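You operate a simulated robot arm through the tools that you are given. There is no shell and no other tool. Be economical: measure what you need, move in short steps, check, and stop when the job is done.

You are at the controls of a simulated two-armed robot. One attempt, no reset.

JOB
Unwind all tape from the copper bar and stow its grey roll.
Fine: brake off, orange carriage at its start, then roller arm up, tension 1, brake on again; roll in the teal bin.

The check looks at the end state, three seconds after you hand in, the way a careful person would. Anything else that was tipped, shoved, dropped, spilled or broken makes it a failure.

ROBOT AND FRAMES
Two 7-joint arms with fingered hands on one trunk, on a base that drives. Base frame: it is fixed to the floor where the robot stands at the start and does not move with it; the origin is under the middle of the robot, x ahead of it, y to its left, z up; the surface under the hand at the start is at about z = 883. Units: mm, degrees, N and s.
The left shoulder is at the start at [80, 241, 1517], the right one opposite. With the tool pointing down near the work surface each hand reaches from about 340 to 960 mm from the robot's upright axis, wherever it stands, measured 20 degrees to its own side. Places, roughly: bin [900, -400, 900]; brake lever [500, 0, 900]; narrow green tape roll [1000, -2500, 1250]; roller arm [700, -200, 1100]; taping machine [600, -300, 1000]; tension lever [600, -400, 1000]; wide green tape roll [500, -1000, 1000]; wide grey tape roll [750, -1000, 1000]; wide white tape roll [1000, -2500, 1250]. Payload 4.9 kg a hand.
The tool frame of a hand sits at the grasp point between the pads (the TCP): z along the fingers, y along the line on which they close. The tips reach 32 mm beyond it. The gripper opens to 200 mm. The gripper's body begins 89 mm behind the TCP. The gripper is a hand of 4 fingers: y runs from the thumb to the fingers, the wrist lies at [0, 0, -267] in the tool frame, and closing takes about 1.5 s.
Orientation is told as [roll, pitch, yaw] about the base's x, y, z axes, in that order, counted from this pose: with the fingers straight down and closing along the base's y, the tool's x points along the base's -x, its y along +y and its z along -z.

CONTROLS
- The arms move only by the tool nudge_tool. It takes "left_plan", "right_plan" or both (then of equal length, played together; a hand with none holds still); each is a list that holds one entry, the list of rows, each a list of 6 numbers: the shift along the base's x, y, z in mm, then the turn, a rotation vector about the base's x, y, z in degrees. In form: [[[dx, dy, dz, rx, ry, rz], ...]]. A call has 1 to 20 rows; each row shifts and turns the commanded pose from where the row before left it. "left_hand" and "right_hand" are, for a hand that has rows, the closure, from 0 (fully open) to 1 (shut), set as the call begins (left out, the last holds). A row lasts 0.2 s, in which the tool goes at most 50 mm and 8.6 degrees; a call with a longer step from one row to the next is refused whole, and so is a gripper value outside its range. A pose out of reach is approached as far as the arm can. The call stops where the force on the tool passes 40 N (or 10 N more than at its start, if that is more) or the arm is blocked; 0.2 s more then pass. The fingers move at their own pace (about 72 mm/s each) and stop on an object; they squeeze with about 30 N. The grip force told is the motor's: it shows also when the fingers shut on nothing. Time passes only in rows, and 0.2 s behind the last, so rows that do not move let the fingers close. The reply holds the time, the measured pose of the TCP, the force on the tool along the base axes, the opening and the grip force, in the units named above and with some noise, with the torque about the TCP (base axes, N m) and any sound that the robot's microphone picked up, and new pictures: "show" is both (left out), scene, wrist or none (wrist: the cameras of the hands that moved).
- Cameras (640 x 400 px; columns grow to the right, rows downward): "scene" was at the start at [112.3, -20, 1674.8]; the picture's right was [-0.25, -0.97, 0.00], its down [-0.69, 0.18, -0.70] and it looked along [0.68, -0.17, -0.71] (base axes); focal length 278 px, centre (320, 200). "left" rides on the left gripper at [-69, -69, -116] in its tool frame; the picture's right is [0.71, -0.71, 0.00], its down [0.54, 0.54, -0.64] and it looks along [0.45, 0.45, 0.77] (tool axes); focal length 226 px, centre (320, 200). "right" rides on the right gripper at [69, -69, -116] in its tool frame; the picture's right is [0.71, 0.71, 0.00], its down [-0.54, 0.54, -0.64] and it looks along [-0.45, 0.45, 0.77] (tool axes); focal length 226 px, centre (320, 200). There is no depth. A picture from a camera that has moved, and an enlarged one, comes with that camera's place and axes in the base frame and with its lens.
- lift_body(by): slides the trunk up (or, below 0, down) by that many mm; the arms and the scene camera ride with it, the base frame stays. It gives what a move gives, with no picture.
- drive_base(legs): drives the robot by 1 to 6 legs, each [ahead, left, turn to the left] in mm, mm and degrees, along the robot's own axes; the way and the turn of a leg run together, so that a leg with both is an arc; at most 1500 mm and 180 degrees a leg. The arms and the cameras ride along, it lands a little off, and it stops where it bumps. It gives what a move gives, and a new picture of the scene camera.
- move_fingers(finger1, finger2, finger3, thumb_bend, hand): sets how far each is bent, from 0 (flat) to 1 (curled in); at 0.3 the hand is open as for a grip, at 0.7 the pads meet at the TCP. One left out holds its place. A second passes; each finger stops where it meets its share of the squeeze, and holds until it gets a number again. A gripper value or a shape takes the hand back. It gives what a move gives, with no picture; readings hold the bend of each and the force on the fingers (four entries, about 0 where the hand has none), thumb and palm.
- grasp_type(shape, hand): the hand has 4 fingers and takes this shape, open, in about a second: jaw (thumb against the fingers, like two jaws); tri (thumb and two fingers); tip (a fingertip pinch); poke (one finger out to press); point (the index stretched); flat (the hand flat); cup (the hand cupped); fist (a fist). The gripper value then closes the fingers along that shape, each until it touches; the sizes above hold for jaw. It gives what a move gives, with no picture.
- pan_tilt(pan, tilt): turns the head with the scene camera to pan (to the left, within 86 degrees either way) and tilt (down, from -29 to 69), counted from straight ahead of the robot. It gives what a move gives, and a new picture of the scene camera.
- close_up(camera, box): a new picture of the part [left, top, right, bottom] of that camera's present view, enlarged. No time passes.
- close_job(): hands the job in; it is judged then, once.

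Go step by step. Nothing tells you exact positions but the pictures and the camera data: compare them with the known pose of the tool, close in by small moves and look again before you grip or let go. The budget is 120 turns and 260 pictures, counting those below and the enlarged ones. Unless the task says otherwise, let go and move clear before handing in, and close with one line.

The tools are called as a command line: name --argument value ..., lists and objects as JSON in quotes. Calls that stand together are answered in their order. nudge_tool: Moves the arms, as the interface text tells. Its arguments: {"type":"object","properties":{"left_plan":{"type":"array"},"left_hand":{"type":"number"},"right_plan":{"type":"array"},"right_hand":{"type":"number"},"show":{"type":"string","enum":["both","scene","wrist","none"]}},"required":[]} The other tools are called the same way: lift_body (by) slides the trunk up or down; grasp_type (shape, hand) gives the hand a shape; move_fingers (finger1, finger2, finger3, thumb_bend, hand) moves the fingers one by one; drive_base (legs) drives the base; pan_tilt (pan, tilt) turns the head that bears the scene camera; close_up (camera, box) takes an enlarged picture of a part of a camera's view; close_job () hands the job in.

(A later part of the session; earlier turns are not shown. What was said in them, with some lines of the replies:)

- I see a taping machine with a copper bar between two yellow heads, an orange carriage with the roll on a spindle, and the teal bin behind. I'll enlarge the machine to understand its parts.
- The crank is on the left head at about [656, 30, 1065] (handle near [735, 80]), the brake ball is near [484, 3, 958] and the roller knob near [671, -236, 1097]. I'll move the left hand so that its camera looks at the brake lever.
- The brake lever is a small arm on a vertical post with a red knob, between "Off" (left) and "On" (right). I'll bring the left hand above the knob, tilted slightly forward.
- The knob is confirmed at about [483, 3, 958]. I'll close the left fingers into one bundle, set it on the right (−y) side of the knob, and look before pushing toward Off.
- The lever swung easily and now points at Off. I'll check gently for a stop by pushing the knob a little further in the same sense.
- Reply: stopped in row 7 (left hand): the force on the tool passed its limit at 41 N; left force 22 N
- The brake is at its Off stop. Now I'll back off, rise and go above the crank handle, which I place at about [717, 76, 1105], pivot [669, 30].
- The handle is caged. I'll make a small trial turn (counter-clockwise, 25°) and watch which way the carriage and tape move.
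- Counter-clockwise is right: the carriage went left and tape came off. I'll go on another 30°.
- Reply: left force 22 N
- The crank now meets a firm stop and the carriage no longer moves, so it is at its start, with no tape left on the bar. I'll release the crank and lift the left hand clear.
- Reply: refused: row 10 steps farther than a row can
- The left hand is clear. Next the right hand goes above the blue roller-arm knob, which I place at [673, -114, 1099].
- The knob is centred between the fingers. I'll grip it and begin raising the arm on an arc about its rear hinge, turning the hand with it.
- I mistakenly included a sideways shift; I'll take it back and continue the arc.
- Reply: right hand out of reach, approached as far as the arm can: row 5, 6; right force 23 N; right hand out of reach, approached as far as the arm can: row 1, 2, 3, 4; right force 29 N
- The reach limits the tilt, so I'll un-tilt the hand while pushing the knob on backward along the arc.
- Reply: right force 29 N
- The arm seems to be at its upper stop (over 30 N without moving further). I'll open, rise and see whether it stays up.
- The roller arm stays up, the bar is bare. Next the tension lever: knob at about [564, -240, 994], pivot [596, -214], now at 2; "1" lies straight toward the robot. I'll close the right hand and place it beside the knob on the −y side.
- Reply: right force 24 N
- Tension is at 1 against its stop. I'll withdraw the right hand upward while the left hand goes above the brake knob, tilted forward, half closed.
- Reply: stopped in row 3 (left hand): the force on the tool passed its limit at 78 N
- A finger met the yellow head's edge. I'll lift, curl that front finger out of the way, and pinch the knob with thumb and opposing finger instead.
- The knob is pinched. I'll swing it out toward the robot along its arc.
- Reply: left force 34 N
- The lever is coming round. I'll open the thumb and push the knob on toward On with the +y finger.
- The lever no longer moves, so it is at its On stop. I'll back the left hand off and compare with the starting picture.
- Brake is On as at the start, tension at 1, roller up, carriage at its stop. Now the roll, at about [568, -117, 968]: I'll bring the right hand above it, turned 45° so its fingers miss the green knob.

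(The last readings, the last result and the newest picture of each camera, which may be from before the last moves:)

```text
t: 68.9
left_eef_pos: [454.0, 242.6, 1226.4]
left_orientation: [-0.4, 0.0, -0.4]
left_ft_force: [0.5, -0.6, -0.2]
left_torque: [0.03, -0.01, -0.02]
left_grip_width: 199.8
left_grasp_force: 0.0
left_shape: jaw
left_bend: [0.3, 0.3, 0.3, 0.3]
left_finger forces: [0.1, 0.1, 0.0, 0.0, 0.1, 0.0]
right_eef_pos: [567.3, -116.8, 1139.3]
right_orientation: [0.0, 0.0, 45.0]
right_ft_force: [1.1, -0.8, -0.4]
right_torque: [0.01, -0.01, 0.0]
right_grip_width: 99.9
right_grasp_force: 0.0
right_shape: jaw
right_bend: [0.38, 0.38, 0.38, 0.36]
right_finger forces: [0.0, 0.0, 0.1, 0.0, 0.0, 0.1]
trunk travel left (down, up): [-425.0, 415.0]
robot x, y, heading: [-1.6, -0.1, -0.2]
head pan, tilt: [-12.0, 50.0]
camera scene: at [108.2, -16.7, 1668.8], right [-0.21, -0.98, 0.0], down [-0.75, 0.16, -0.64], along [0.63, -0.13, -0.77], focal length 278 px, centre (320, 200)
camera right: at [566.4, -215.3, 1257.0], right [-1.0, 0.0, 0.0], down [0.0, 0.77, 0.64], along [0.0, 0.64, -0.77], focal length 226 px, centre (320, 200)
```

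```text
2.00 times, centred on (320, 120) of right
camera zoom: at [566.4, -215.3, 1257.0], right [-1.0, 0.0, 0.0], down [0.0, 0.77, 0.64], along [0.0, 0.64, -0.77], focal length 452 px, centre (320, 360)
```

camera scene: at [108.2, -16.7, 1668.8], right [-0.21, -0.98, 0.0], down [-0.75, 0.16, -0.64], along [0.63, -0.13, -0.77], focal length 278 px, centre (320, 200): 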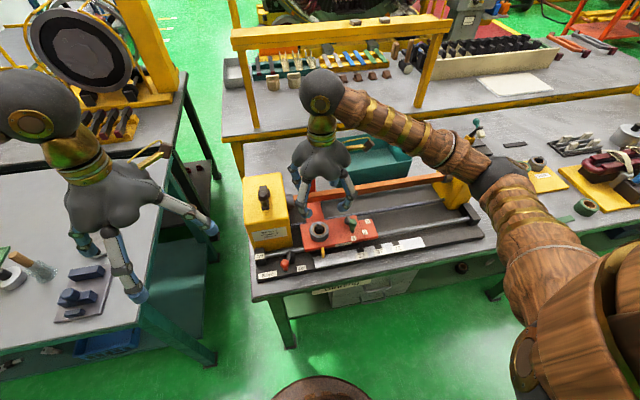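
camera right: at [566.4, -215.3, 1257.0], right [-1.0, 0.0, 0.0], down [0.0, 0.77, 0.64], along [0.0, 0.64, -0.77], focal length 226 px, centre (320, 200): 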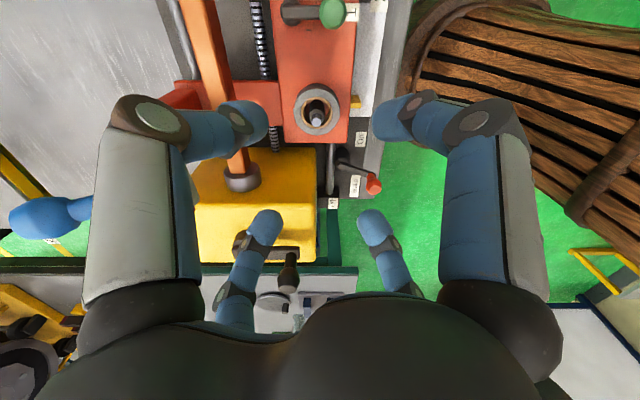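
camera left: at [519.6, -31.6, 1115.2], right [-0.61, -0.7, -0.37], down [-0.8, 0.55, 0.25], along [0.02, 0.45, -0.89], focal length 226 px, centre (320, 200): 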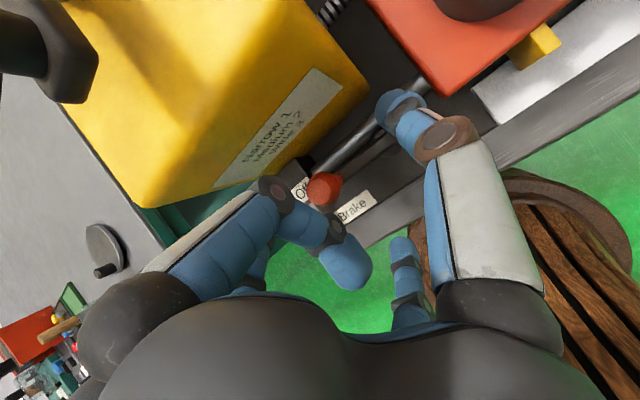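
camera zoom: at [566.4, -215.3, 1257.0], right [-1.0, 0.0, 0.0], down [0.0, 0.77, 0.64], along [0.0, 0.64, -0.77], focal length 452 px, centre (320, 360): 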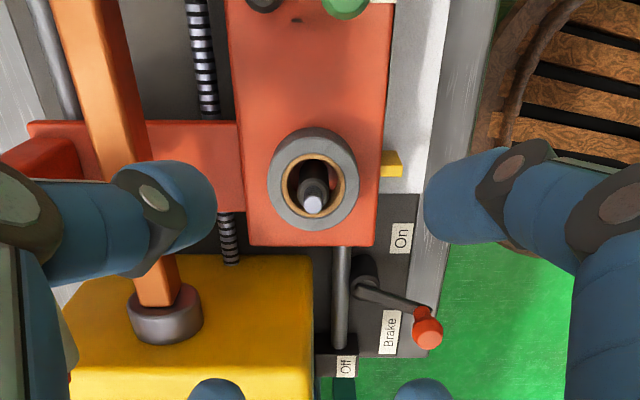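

The roll's top is near z 955 with the spindle tip near 1000. I'll turn the hand back to 20° yaw, which clears both the head and the green knob, and descend part way.

nudge_tool --right_plan '[[[1, 0, 0, 0, 0, -8.3], [1, 0, 0, 0, 0, -8.3], [1, 0, 0, 0, 0, -8.3], [0, 0, -30, 0, 0, 0], [0, 0, -30, 0, 0, 0], [0, 0, -30, 0, 0, 0], [0, 0, -20, 0, 0, 0], [0, 0, 0, 0, 0, 0]]]' --right_hand 0.5 --show "wrist"

close_up --camera "right" --box '[220, 40, 420, 240]'

close_up --camera "scene" --box '[260, 160, 380, 270]'

```text
t: 70.7
left_eef_pos: [454.8, 244.0, 1226.2]
left_orientation: [-0.5, 0.0, -0.4]
left_ft_force: [0.4, 0.3, -0.4]
left_torque: [0.03, -0.01, 0.0]
left_grip_width: 199.9
left_grasp_force: 0.0
left_shape: jaw
left_bend: [0.3, 0.3, 0.3, 0.3]
left_finger forces: [0.0, 0.0, 0.0, 0.0, 0.0, 0.1]
right_eef_pos: [571.9, -117.2, 1029.6]
right_orientation: [0.0, 0.0, 20.1]
right_ft_force: [-0.3, -0.3, 0.2]
right_torque: [-0.01, -0.04, 0.0]
right_grip_width: 100.0
right_grasp_force: 0.2
right_shape: jaw
right_bend: [0.38, 0.38, 0.38, 0.36]
right_finger forces: [0.0, 0.1, 0.0, 0.0, 0.0, 0.0]
trunk travel left (down, up): [-425.0, 415.0]
robot x, y, heading: [0.4, -2.9, 0.1]
head pan, tilt: [-12.0, 50.0]
camera right: at [529.1, -206.2, 1146.1], right [-0.91, 0.42, 0.0], down [0.32, 0.69, 0.64], along [0.27, 0.58, -0.77], focal length 226 px, centre (320, 200)
```

right: 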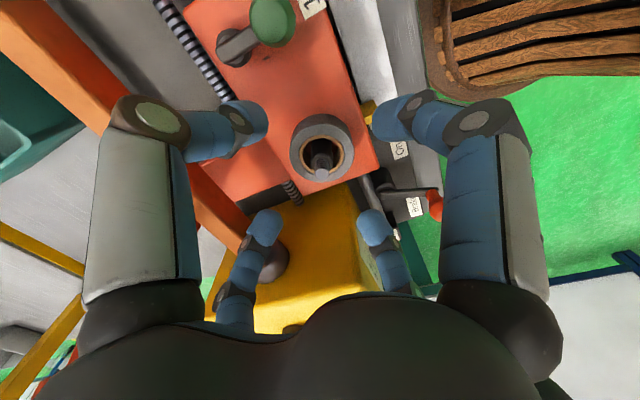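

```text
2.00 times, centred on (320, 140) of right
camera zoom: at [529.1, -206.2, 1146.1], right [-0.91, 0.42, 0.0], down [0.32, 0.69, 0.64], along [0.27, 0.58, -0.77], focal length 452 px, centre (320, 320)
```

zoom: 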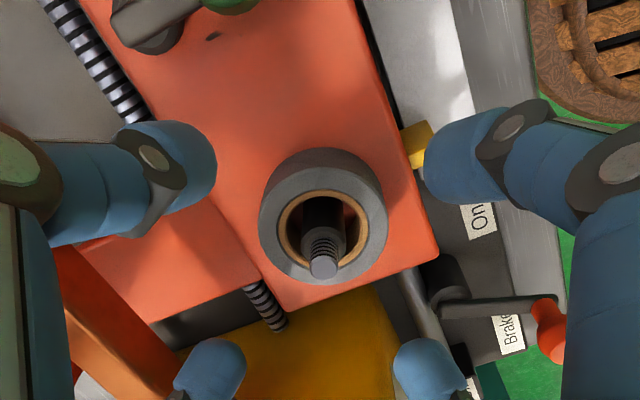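

```text
3.64 times, centred on (320, 215) of scene
camera zoom: at [108.5, -15.8, 1668.7], right [-0.21, -0.98, 0.0], down [-0.75, 0.16, -0.64], along [0.63, -0.13, -0.77], focal length 1012 px, centre (320, 146)
```

zoom: 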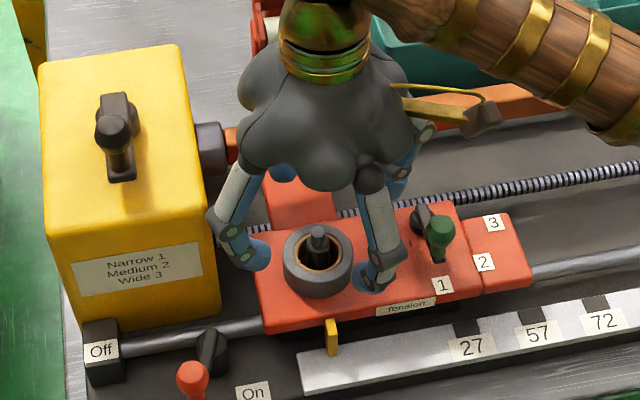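

nudge_tool --right_plan '[[[0, 3, -20, 0, 0, 0], [0, 0, -20, 0, 0, 0], [0, 0, -15, 0, 0, 0], [0, 0, -7, 0, 0, 0], [0, 0, 0, 0, 0, 0]]]' --show "wrist"

close_up --camera "right" --box '[200, 40, 440, 240]'

close_up --camera "scene" --box '[260, 160, 380, 270]'

```text
t: 71.9
left_eef_pos: [453.5, 243.2, 1226.3]
left_orientation: [-0.5, 0.1, -0.3]
left_ft_force: [0.3, -0.4, 0.5]
left_torque: [0.01, 0.0, 0.0]
left_grip_width: 199.9
left_grasp_force: 0.1
left_shape: jaw
left_bend: [0.3, 0.3, 0.3, 0.3]
left_finger forces: [0.1, 0.0, 0.0, 0.0, 0.1, 0.0]
right_eef_pos: [569.5, -115.8, 969.4]
right_orientation: [0.1, 0.1, 20.2]
right_ft_force: [-0.1, 1.2, 3.9]
right_torque: [0.25, 0.11, 0.0]
right_grip_width: 99.7
right_grasp_force: 0.1
right_shape: jaw
right_bend: [0.38, 0.38, 0.38, 0.36]
right_finger forces: [0.0, 4.3, 0.0, 0.0, 0.0, 0.1]
trunk travel left (down, up): [-425.0, 415.0]
robot x, y, heading: [-1.5, 1.6, -0.1]
head pan, tilt: [-12.0, 50.0]
camera right: at [527.3, -202.7, 1086.3], right [-0.91, 0.42, 0.0], down [0.32, 0.69, 0.64], along [0.27, 0.58, -0.77], focal length 226 px, centre (320, 200)
```

right: 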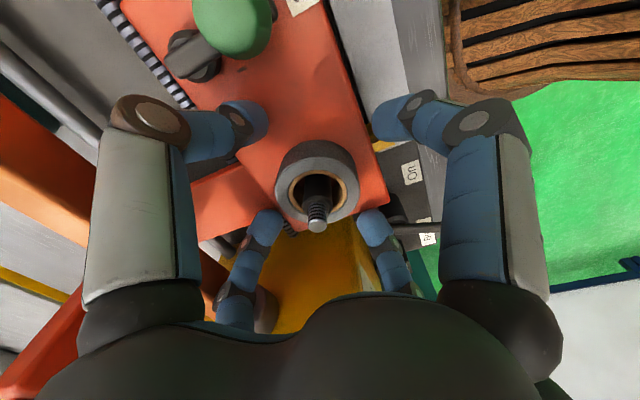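

```text
2.00 times, centred on (320, 140) of right
camera zoom: at [527.3, -202.7, 1086.3], right [-0.91, 0.42, 0.0], down [0.32, 0.69, 0.64], along [0.27, 0.58, -0.77], focal length 452 px, centre (320, 320)
```

zoom: 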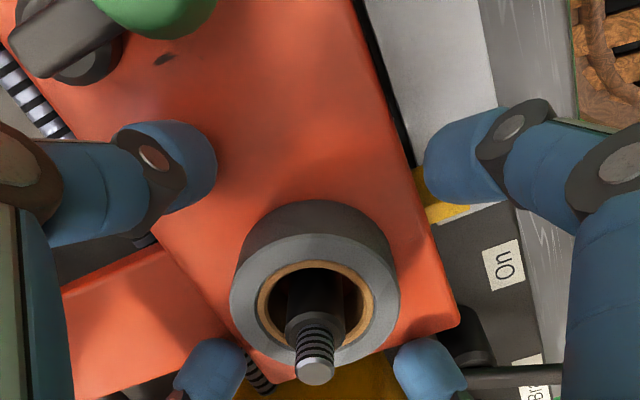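

```text
3.64 times, centred on (320, 215) of scene
camera zoom: at [108.0, -15.7, 1668.8], right [-0.21, -0.98, 0.0], down [-0.75, 0.16, -0.64], along [0.63, -0.13, -0.77], focal length 1012 px, centre (320, 146)
```

zoom: 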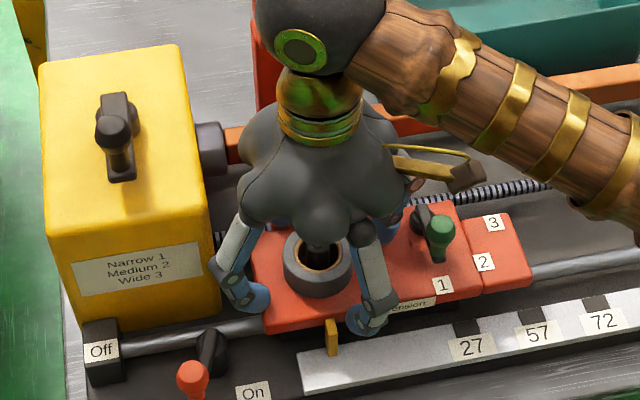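

The roll is centred between the fingers; one tip lightly touches the carriage, so I'll rise 3 mm and close on the roll.

nudge_tool --right_plan '[[[0, 0, 4, 0, 0, 0], [0, 0, 0, 0, 0, 0]]]' --show "none"

nudge_tool --right_plan '[[[0, 0, 0, 0, 0, 0], [0, 0, 0, 0, 0, 0], [0, 0, 0, 0, 0, 0], [0, 0, 0, 0, 0, 0], [0, 0, 0, 0, 0, 0]]]' --right_hand 1 --show "wrist"

close_up --camera "scene" --box '[260, 160, 380, 270]'

```text
t: 72.5
left_eef_pos: [454.5, 243.5, 1226.8]
left_orientation: [-0.5, 0.0, -0.4]
left_ft_force: [0.3, -1.1, -0.5]
left_torque: [-0.01, -0.02, -0.01]
left_grip_width: 200.1
left_grasp_force: 0.0
left_shape: jaw
left_bend: [0.3, 0.3, 0.3, 0.3]
left_finger forces: [0.0, 0.1, 0.0, 0.0, 0.1, 0.0]
right_eef_pos: [569.9, -115.0, 971.7]
right_orientation: [0.1, 0.0, 20.1]
right_ft_force: [0.5, 1.2, 0.4]
right_torque: [-0.01, -0.02, -0.02]
right_grip_width: 99.8
right_grasp_force: 0.0
right_shape: jaw
right_bend: [0.38, 0.38, 0.38, 0.36]
right_finger forces: [0.0, 0.1, 0.0, 0.0, 0.0, 0.1]
trunk travel left (down, up): [-425.0, 415.0]
robot x, y, heading: [-4.8, -2.8, 0.1]
head pan, tilt: [-12.0, 50.0]
```

```text
t: 73.7
left_eef_pos: [454.4, 243.8, 1226.8]
left_orientation: [-0.5, 0.0, -0.3]
left_ft_force: [0.7, -0.6, 0.2]
left_torque: [0.02, -0.05, -0.03]
left_grip_width: 200.0
left_grasp_force: 0.1
left_shape: jaw
left_bend: [0.3, 0.3, 0.3, 0.3]
left_finger forces: [0.1, 0.0, 0.0, 0.0, 0.1, 0.0]
right_eef_pos: [570.6, -114.9, 972.6]
right_orientation: [0.0, -0.1, 20.2]
right_ft_force: [-0.2, -0.4, 0.5]
right_torque: [0.02, 0.03, 0.02]
right_grip_width: 54.2
right_grasp_force: 30.3
right_shape: jaw
right_bend: [0.5, 0.5, 0.5, 0.49]
right_finger forces: [26.5, 26.5, 26.4, 0.1, 26.6, 0.1]
trunk travel left (down, up): [-425.0, 415.0]
robot x, y, heading: [2.7, -0.7, 0.1]
head pan, tilt: [-12.0, 50.0]
camera right: at [527.9, -202.9, 1089.6], right [-0.91, 0.42, 0.0], down [0.32, 0.69, 0.64], along [0.27, 0.58, -0.77], focal length 226 px, centre (320, 200)
```

right: 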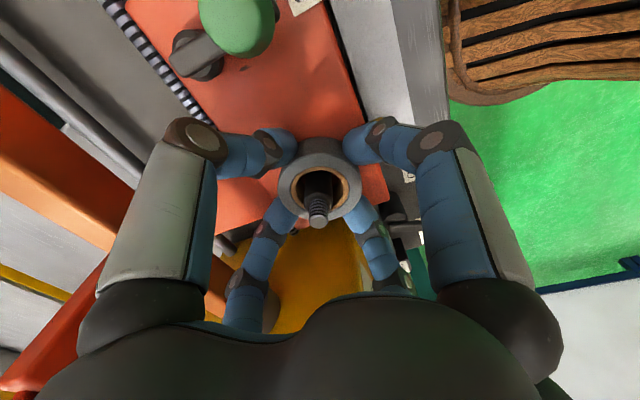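

```text
3.64 times, centred on (320, 215) of scene
camera zoom: at [108.6, -15.8, 1668.7], right [-0.21, -0.98, 0.0], down [-0.75, 0.16, -0.64], along [0.63, -0.13, -0.77], focal length 1012 px, centre (320, 146)
```

zoom: 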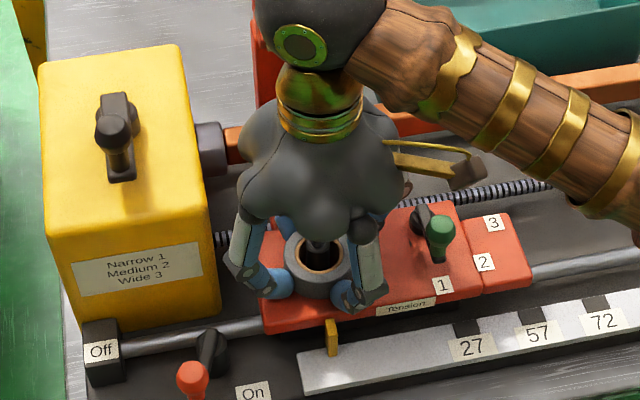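

All four fingers hold the roll evenly. I'll lift it straight up off the spindle.

nudge_tool --right_plan '[[[0, 0, 10, 0, 0, 0], [0, 0, 15, 0, 0, 0], [0, 0, 20, 0, 0, 0], [0, 0, 25, 0, 0, 0], [0, 0, 30, 0, 0, 0], [0, 0, 30, 0, 0, 0], [0, 0, 30, 0, 0, 0], [0, 0, 30, 0, 0, 0], [0, 0, 0, 0, 0, 0]]]' --show "both"

close_up --camera "scene" --box '[250, 120, 420, 270]'

```text
t: 75.7
left_eef_pos: [454.4, 242.4, 1226.4]
left_orientation: [-0.5, 0.0, -0.4]
left_ft_force: [0.4, 0.0, 0.2]
left_torque: [0.01, -0.01, -0.02]
left_grip_width: 199.8
left_grasp_force: 0.0
left_shape: jaw
left_bend: [0.3, 0.3, 0.3, 0.3]
left_finger forces: [0.0, 0.0, 0.0, 0.0, 0.0, 0.1]
right_eef_pos: [571.7, -114.9, 1162.8]
right_orientation: [-0.1, 0.1, 20.2]
right_ft_force: [1.5, 0.1, -1.6]
right_torque: [0.0, -0.04, -0.01]
right_grip_width: 53.9
right_grasp_force: 30.3
right_shape: jaw
right_bend: [0.5, 0.5, 0.5, 0.49]
right_finger forces: [26.5, 26.5, 26.4, 0.0, 26.6, 0.0]
trunk travel left (down, up): [-425.0, 415.0]
robot x, y, heading: [-1.2, 2.5, -0.2]
head pan, tilt: [-12.0, 50.0]
camera scene: at [108.9, -15.9, 1668.7], right [-0.21, -0.98, 0.0], down [-0.75, 0.16, -0.64], along [0.63, -0.13, -0.77], focal length 278 px, centre (320, 200)
camera right: at [528.6, -204.1, 1279.5], right [-0.91, 0.42, 0.0], down [0.32, 0.69, 0.64], along [0.27, 0.58, -0.77], focal length 226 px, centre (320, 200)
```

scene: 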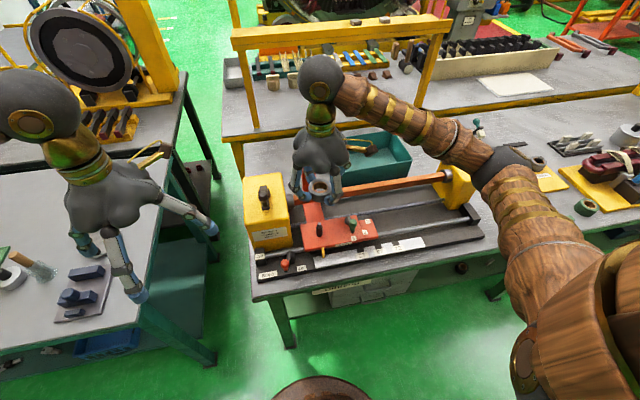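
right: 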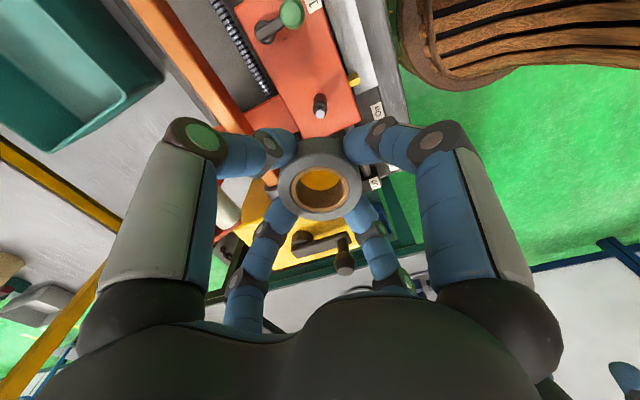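

```text
2.67 times, centred on (335, 195) of scene
camera zoom: at [108.9, -15.9, 1668.7], right [-0.21, -0.98, 0.0], down [-0.75, 0.16, -0.64], along [0.63, -0.13, -0.77], focal length 742 px, centre (280, 213)
```

zoom: 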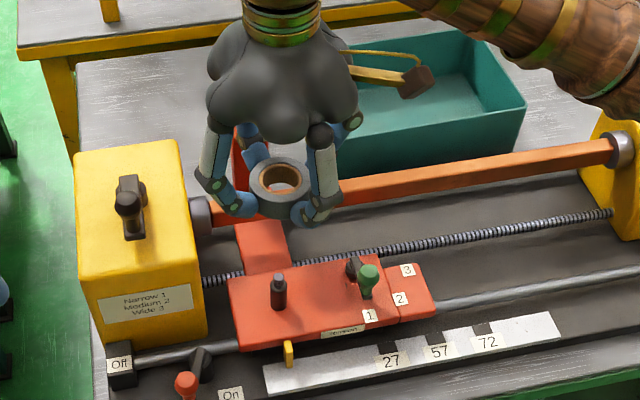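

The roll is off the spindle. The bin's inside spans about x 800–980, y −230 to −510, rim z 966; I'll carry the roll right first (clear of the raised arm) and then forward over the bin.

nudge_tool --right_plan '[[[0, -41, 0, 0, 0, 0], [0, -41, 0, 0, 0, 0], [0, -41, 0, 0, 0, 0], [0, -41, 0, 0, 0, 0], [0, -41, 0, 0, 0, 0], [0, -43, 0, 0, 0, 0], [44, 0, 0, 0, 0, 0], [44, 0, 0, 0, 0, 0], [44, 0, 0, 0, 0, 0], [44, 0, 0, 0, 0, 0], [44, 0, 0, 0, 0, 0], [44, 0, 0, 0, 0, 0], [44, 0, 0, 0, 0, 0], [0, 0, 0, 0, 0, 0]]]' --show "both"

close_up --camera "right" --box '[160, 40, 480, 260]'

```text
t: 78.7
left_eef_pos: [453.3, 242.5, 1226.8]
left_orientation: [-0.5, 0.1, -0.3]
left_ft_force: [-0.5, -1.5, 0.1]
left_torque: [0.02, -0.03, 0.01]
left_grip_width: 200.1
left_grasp_force: 0.1
left_shape: jaw
left_bend: [0.3, 0.3, 0.3, 0.3]
left_finger forces: [0.0, 0.1, 0.1, 0.0, 0.0, 0.0]
right_eef_pos: [879.4, -364.9, 1160.4]
right_orientation: [0.0, 0.0, 20.1]
right_ft_force: [-0.9, 0.5, 0.0]
right_torque: [0.0, -0.06, 0.0]
right_grip_width: 53.6
right_grasp_force: 29.7
right_shape: jaw
right_bend: [0.51, 0.5, 0.5, 0.49]
right_finger forces: [26.4, 26.6, 26.5, 0.0, 26.6, 0.0]
trunk travel left (down, up): [-425.0, 415.0]
robot x, y, heading: [-2.3, 0.7, -0.0]
head pan, tilt: [-12.0, 50.0]
camera scene: at [108.1, -16.4, 1668.7], right [-0.21, -0.98, 0.0], down [-0.75, 0.16, -0.64], along [0.63, -0.13, -0.77], focal length 278 px, centre (320, 200)
camera right: at [837.2, -452.9, 1277.3], right [-0.91, 0.42, 0.0], down [0.32, 0.69, 0.64], along [0.27, 0.58, -0.77], focal length 226 px, centre (320, 200)
```

scene: 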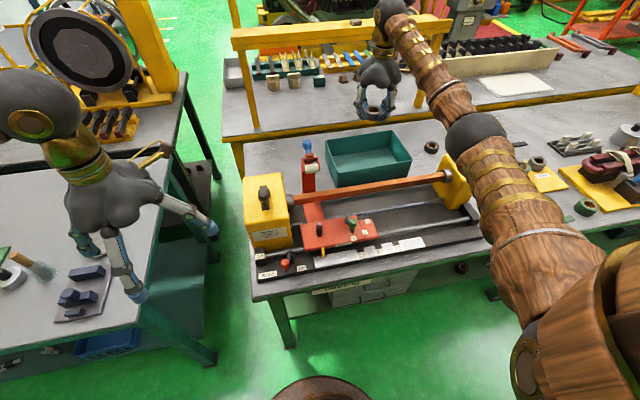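
right: 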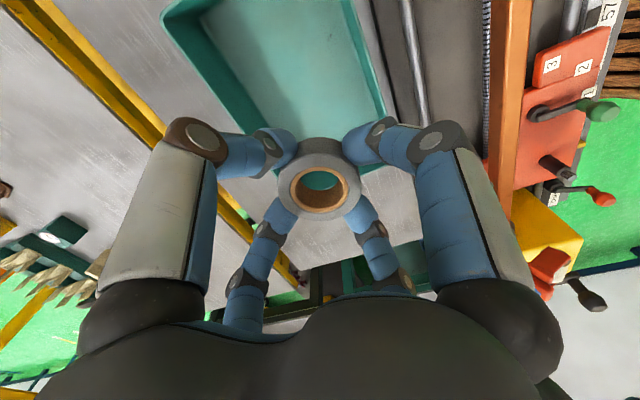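

```text
1.82 times, centred on (320, 150) of right
camera zoom: at [837.2, -452.9, 1277.3], right [-0.91, 0.42, 0.0], down [0.32, 0.69, 0.64], along [0.27, 0.58, -0.77], focal length 411 px, centre (320, 291)
```

zoom: 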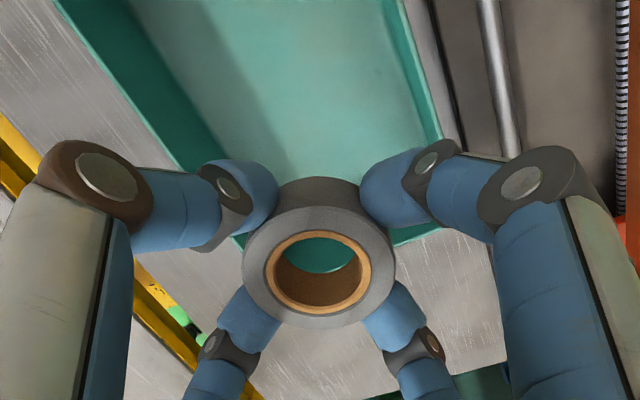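

The roll is over the bin's left half. I'll centre it slightly and lower it in.

nudge_tool --right_plan '[[[5, -8, -35, 0, 0, 0], [5, -7, -35, 0, 0, 0], [0, 0, -35, 0, 0, 0], [0, 0, -35, 0, 0, 0], [0, 0, -30, 0, 0, 0], [0, 0, -20, 0, 0, 0], [0, 0, -15, 0, 0, 0], [0, 0, -8, 0, 0, 0], [0, 0, 0, 0, 0, 0]]]' --show "both"

close_up --camera "scene" --box '[300, 80, 460, 210]'

```text
t: 80.7
left_eef_pos: [453.9, 243.3, 1226.9]
left_orientation: [-0.5, -0.1, -0.3]
left_ft_force: [-0.2, -0.6, -0.1]
left_torque: [0.02, -0.03, 0.0]
left_grip_width: 200.0
left_grasp_force: 0.0
left_shape: jaw
left_bend: [0.3, 0.3, 0.3, 0.3]
left_finger forces: [0.1, 0.1, 0.0, 0.1, 0.1, 0.0]
right_eef_pos: [888.7, -377.2, 947.2]
right_orientation: [0.1, 0.0, 20.1]
right_ft_force: [-0.4, -0.4, -1.1]
right_torque: [0.0, 0.0, -0.03]
right_grip_width: 53.6
right_grasp_force: 29.9
right_shape: jaw
right_bend: [0.51, 0.5, 0.5, 0.49]
right_finger forces: [26.3, 26.4, 26.4, 0.0, 26.6, 0.0]
trunk travel left (down, up): [-425.0, 415.0]
robot x, y, heading: [-1.0, -2.7, -0.2]
head pan, tilt: [-12.0, 50.0]
camera scene: at [108.5, -15.8, 1668.7], right [-0.21, -0.98, 0.0], down [-0.75, 0.16, -0.64], along [0.63, -0.13, -0.77], focal length 278 px, centre (320, 200)
camera right: at [846.5, -465.4, 1064.9], right [-0.91, 0.42, 0.0], down [0.32, 0.69, 0.64], along [0.27, 0.58, -0.77], focal length 226 px, centre (320, 200)
```

scene: 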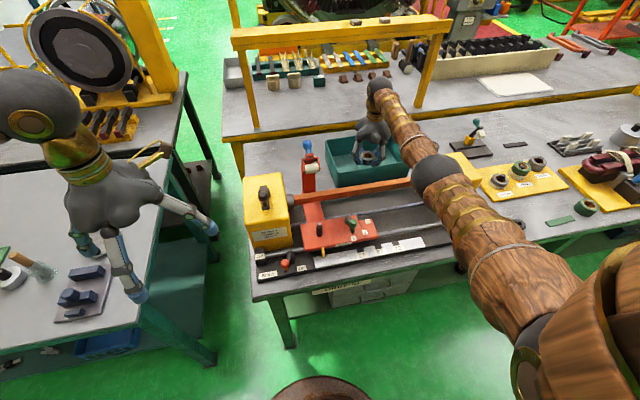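
right: 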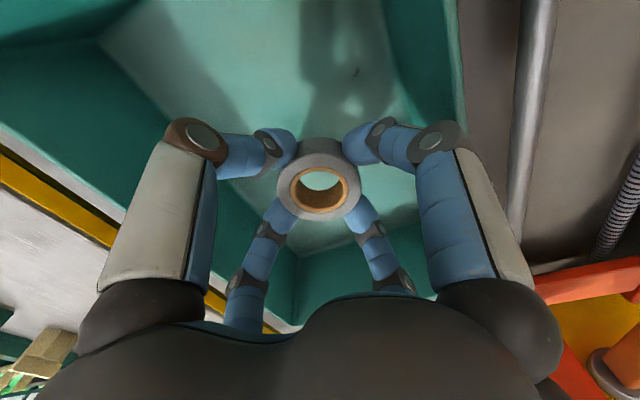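

```text
3.08 times, centred on (380, 145) of scene
camera zoom: at [108.5, -15.8, 1668.7], right [-0.21, -0.98, 0.0], down [-0.75, 0.16, -0.64], along [0.63, -0.13, -0.77], focal length 856 px, centre (135, 369)
```

zoom: 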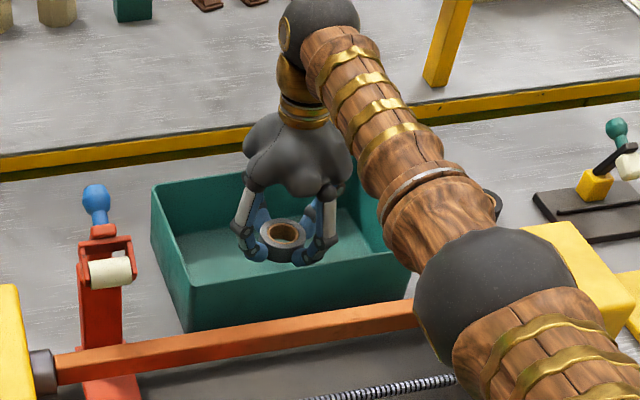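

nudge_tool --right_plan '[[[0, 0, -4, 0, 0, 0], [0, 0, -4, 0, 0, 0], [0, 0, -3, 0, 0, 0], [0, 0, -3, 0, 0, 0], [0, 0, 0, 0, 0, 0]]]' --show "none"

close_up --camera "right" --box '[200, 80, 440, 280]'

```text
t: 81.9
left_eef_pos: [454.4, 244.0, 1226.6]
left_orientation: [-0.5, 0.0, -0.3]
left_ft_force: [-0.4, 0.8, 0.1]
left_torque: [0.05, -0.02, -0.04]
left_grip_width: 200.0
left_grasp_force: 0.1
left_shape: jaw
left_bend: [0.3, 0.3, 0.3, 0.3]
left_finger forces: [0.0, 0.1, 0.1, 0.1, 0.0, 0.1]
right_eef_pos: [888.1, -378.2, 933.9]
right_orientation: [-0.1, 0.1, 20.1]
right_ft_force: [-1.1, -0.9, -1.1]
right_torque: [0.02, 0.01, 0.03]
right_grip_width: 53.5
right_grasp_force: 29.6
right_shape: jaw
right_bend: [0.51, 0.5, 0.5, 0.49]
right_finger forces: [26.2, 26.6, 26.6, 0.0, 26.6, 0.0]
trunk travel left (down, up): [-425.0, 415.0]
robot x, y, heading: [-0.2, 1.6, -0.1]
head pan, tilt: [-12.0, 50.0]
```

```text
2.00 times, centred on (320, 180) of right
camera zoom: at [846.0, -466.0, 1051.3], right [-0.91, 0.42, 0.0], down [0.32, 0.69, 0.64], along [0.27, 0.58, -0.77], focal length 452 px, centre (320, 240)
```

zoom: 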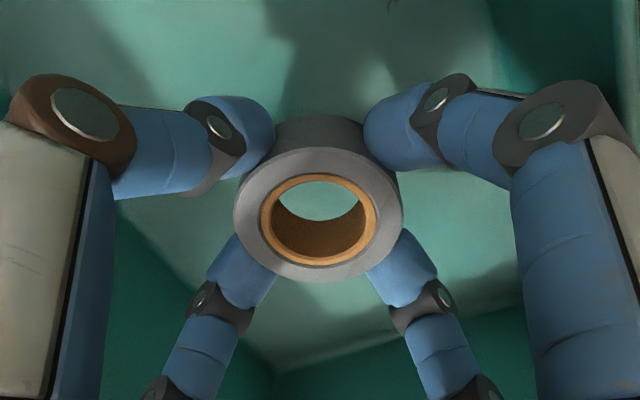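

nudge_tool --right_plan '[[[0, 0, -4, 0, 0, 0], [0, 0, -4, 0, 0, 0], [0, 0, -3, 0, 0, 0], [0, 0, -3, 0, 0, 0], [0, 0, 0, 0, 0, 0]]]' --show "none"

```text
t: 83.1
left_eef_pos: [454.4, 242.5, 1226.4]
left_orientation: [-0.5, 0.0, -0.4]
left_ft_force: [-0.1, 0.2, 0.5]
left_torque: [0.0, -0.03, 0.01]
left_grip_width: 199.5
left_grasp_force: 0.1
left_shape: jaw
left_bend: [0.3, 0.3, 0.3, 0.3]
left_finger forces: [0.0, 0.1, 0.1, 0.0, 0.1, 0.1]
right_eef_pos: [888.7, -376.9, 920.4]
right_orientation: [-0.1, -0.1, 20.1]
right_ft_force: [-0.7, -0.7, -1.4]
right_torque: [0.04, -0.03, -0.01]
right_grip_width: 53.7
right_grasp_force: 30.0
right_shape: jaw
right_bend: [0.51, 0.5, 0.5, 0.49]
right_finger forces: [26.4, 26.6, 26.3, 0.0, 26.6, 0.0]
trunk travel left (down, up): [-425.0, 415.0]
robot x, y, heading: [-0.9, 0.7, 0.0]
head pan, tilt: [-12.0, 50.0]
```

The roll is within millimetres of the bin floor with no contact load. I'll open moderately, then lift straight out.

nudge_tool --right_plan '[[[0, 0, 0, 0, 0, 0], [0, 0, 0, 0, 0, 0], [0, 0, 0, 0, 0, 0], [0, 0, 0, 0, 0, 0], [0, 0, 10, 0, 0, 0], [0, 0, 25, 0, 0, 0], [0, 0, 35, 0, 0, 0], [0, 0, 40, 0, 0, 0], [0, 0, 40, 0, 0, 0], [0, 0, 40, 0, 0, 0], [0, 0, 40, 0, 0, 0], [0, 0, 0, 0, 0, 0]]]' --right_hand 0.55 --show "both"

```text
t: 85.7
left_eef_pos: [454.6, 243.1, 1226.1]
left_orientation: [-0.5, 0.0, -0.3]
left_ft_force: [0.1, -0.4, -0.3]
left_torque: [0.01, 0.02, -0.01]
left_grip_width: 199.9
left_grasp_force: 0.1
left_shape: jaw
left_bend: [0.3, 0.3, 0.3, 0.3]
left_finger forces: [0.1, 0.0, 0.0, 0.0, 0.0, 0.0]
right_eef_pos: [891.7, -377.4, 1150.9]
right_orientation: [0.0, 0.0, 20.1]
right_ft_force: [0.7, -0.6, -0.2]
right_torque: [-0.03, 0.01, -0.02]
right_grip_width: 89.7
right_grasp_force: 0.0
right_shape: jaw
right_bend: [0.4, 0.4, 0.4, 0.38]
right_finger forces: [0.1, 0.0, 0.0, 0.1, 0.0, 0.0]
trunk travel left (down, up): [-425.0, 415.0]
robot x, y, heading: [-1.5, 2.6, 0.2]
head pan, tilt: [-12.0, 50.0]
camera scene: at [109.2, -15.9, 1668.7], right [-0.21, -0.98, 0.0], down [-0.75, 0.16, -0.64], along [0.63, -0.13, -0.77], focal length 278 px, centre (320, 200)
camera right: at [848.9, -465.8, 1267.8], right [-0.91, 0.42, 0.0], down [0.32, 0.69, 0.64], along [0.27, 0.58, -0.77], focal length 226 px, centre (320, 200)
```

scene: 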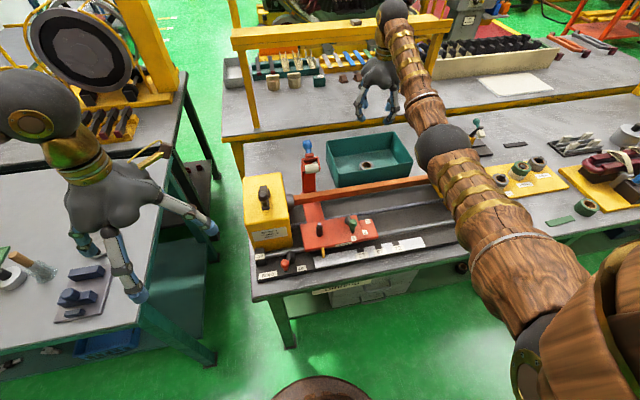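
right: 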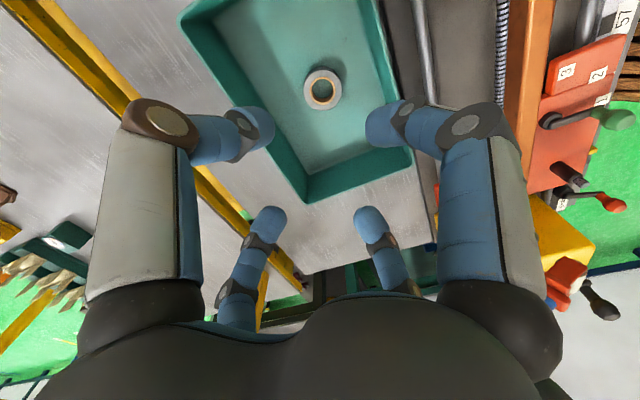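

The roll lies in the bin. I'll withdraw the right hand and inspect the final state.

nudge_tool --right_plan '[[[0, 0, 45, 0, 0, 0], [0, 0, 45, 0, 0, 0], [-35, -10, 20, 0, 0, 0], [-40, -15, 20, 0, 0, 0], [-40, -15, 20, 0, 0, 0], [-40, -15, 10, 0, 0, 0], [-40, -15, 0, 0, 0, 0], [-40, -15, 0, 0, 0, 0], [0, 0, 0, 0, 0, 0]]]' --show "both"

close_up --camera "scene" --box '[230, 130, 430, 290]'

close_up --camera "scene" --box '[240, 180, 360, 280]'

```text
t: 87.7
left_eef_pos: [454.7, 243.2, 1225.0]
left_orientation: [-0.6, 0.0, -0.3]
left_ft_force: [0.3, -0.6, -0.5]
left_torque: [-0.02, 0.07, -0.02]
left_grip_width: 200.2
left_grasp_force: 0.1
left_shape: jaw
left_bend: [0.3, 0.3, 0.3, 0.3]
left_finger forces: [0.0, 0.0, 0.1, 0.0, 0.1, 0.0]
right_eef_pos: [652.3, -461.6, 1309.5]
right_orientation: [0.0, 0.1, 20.1]
right_ft_force: [-0.3, -0.1, -0.5]
right_torque: [0.0, 0.02, -0.01]
right_grip_width: 90.2
right_grasp_force: 0.1
right_shape: jaw
right_bend: [0.4, 0.4, 0.4, 0.38]
right_finger forces: [0.0, 0.1, 0.0, 0.0, 0.1, 0.0]
trunk travel left (down, up): [-425.0, 415.0]
robot x, y, heading: [0.8, -1.5, -0.2]
head pan, tilt: [-12.0, 50.0]
camera scene: at [109.8, -15.0, 1668.6], right [-0.21, -0.98, 0.0], down [-0.75, 0.16, -0.64], along [0.63, -0.13, -0.77], focal length 278 px, centre (320, 200)
camera right: at [610.6, -549.7, 1426.5], right [-0.91, 0.42, 0.0], down [0.32, 0.7, 0.64], along [0.27, 0.58, -0.77], focal length 226 px, centre (320, 200)
```

scene: 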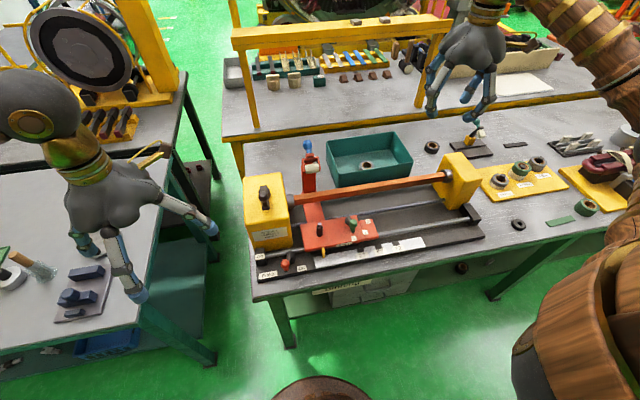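
right: 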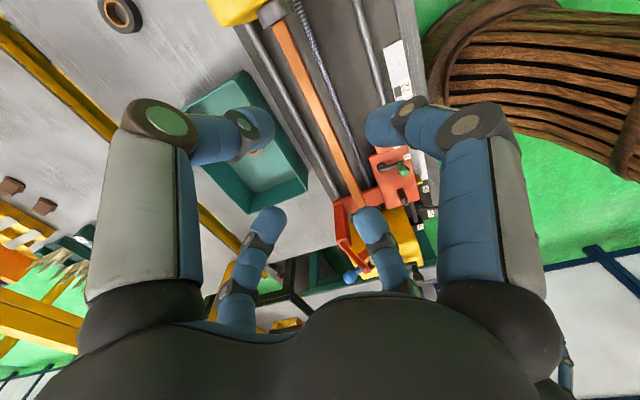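

```text
2.50 times, centred on (330, 210) of scene
camera zoom: at [109.8, -15.0, 1668.6], right [-0.21, -0.98, 0.0], down [-0.75, 0.16, -0.64], along [0.63, -0.13, -0.77], focal length 696 px, centre (295, 175)
```

zoom: 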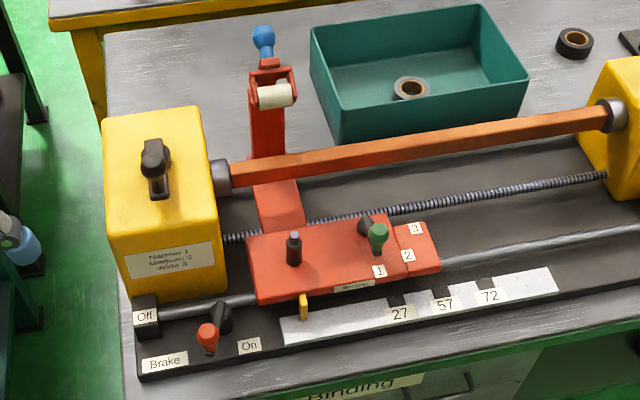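

```text
4.00 times, centred on (300, 230) of scene
camera zoom: at [109.8, -15.0, 1668.6], right [-0.21, -0.98, 0.0], down [-0.75, 0.16, -0.64], along [0.63, -0.13, -0.77], focal length 1113 px, centre (400, 80)
```

zoom: 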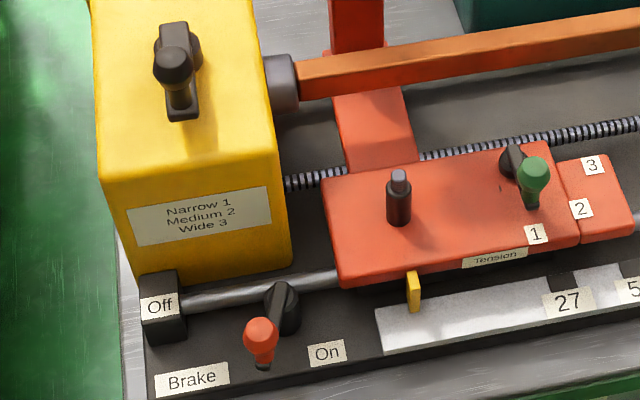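

The bar is bare and the carriage is at its stop. The roller arm is up, tension is at 1, the brake is On, the roll is in the teal bin, and both hands are clear. I'm handing in.

close_job

```text
The job is handed in.
```

The job is handed in: the tape is off the copper bar and the grey roll is in the teal bin. The carriage is at its start, the roller arm is up, tension is at 1 and the brake is on. One left-hand finger hit the yellow head at 78 N while reaching for the brake, and I saw no shift or damage afterwards.
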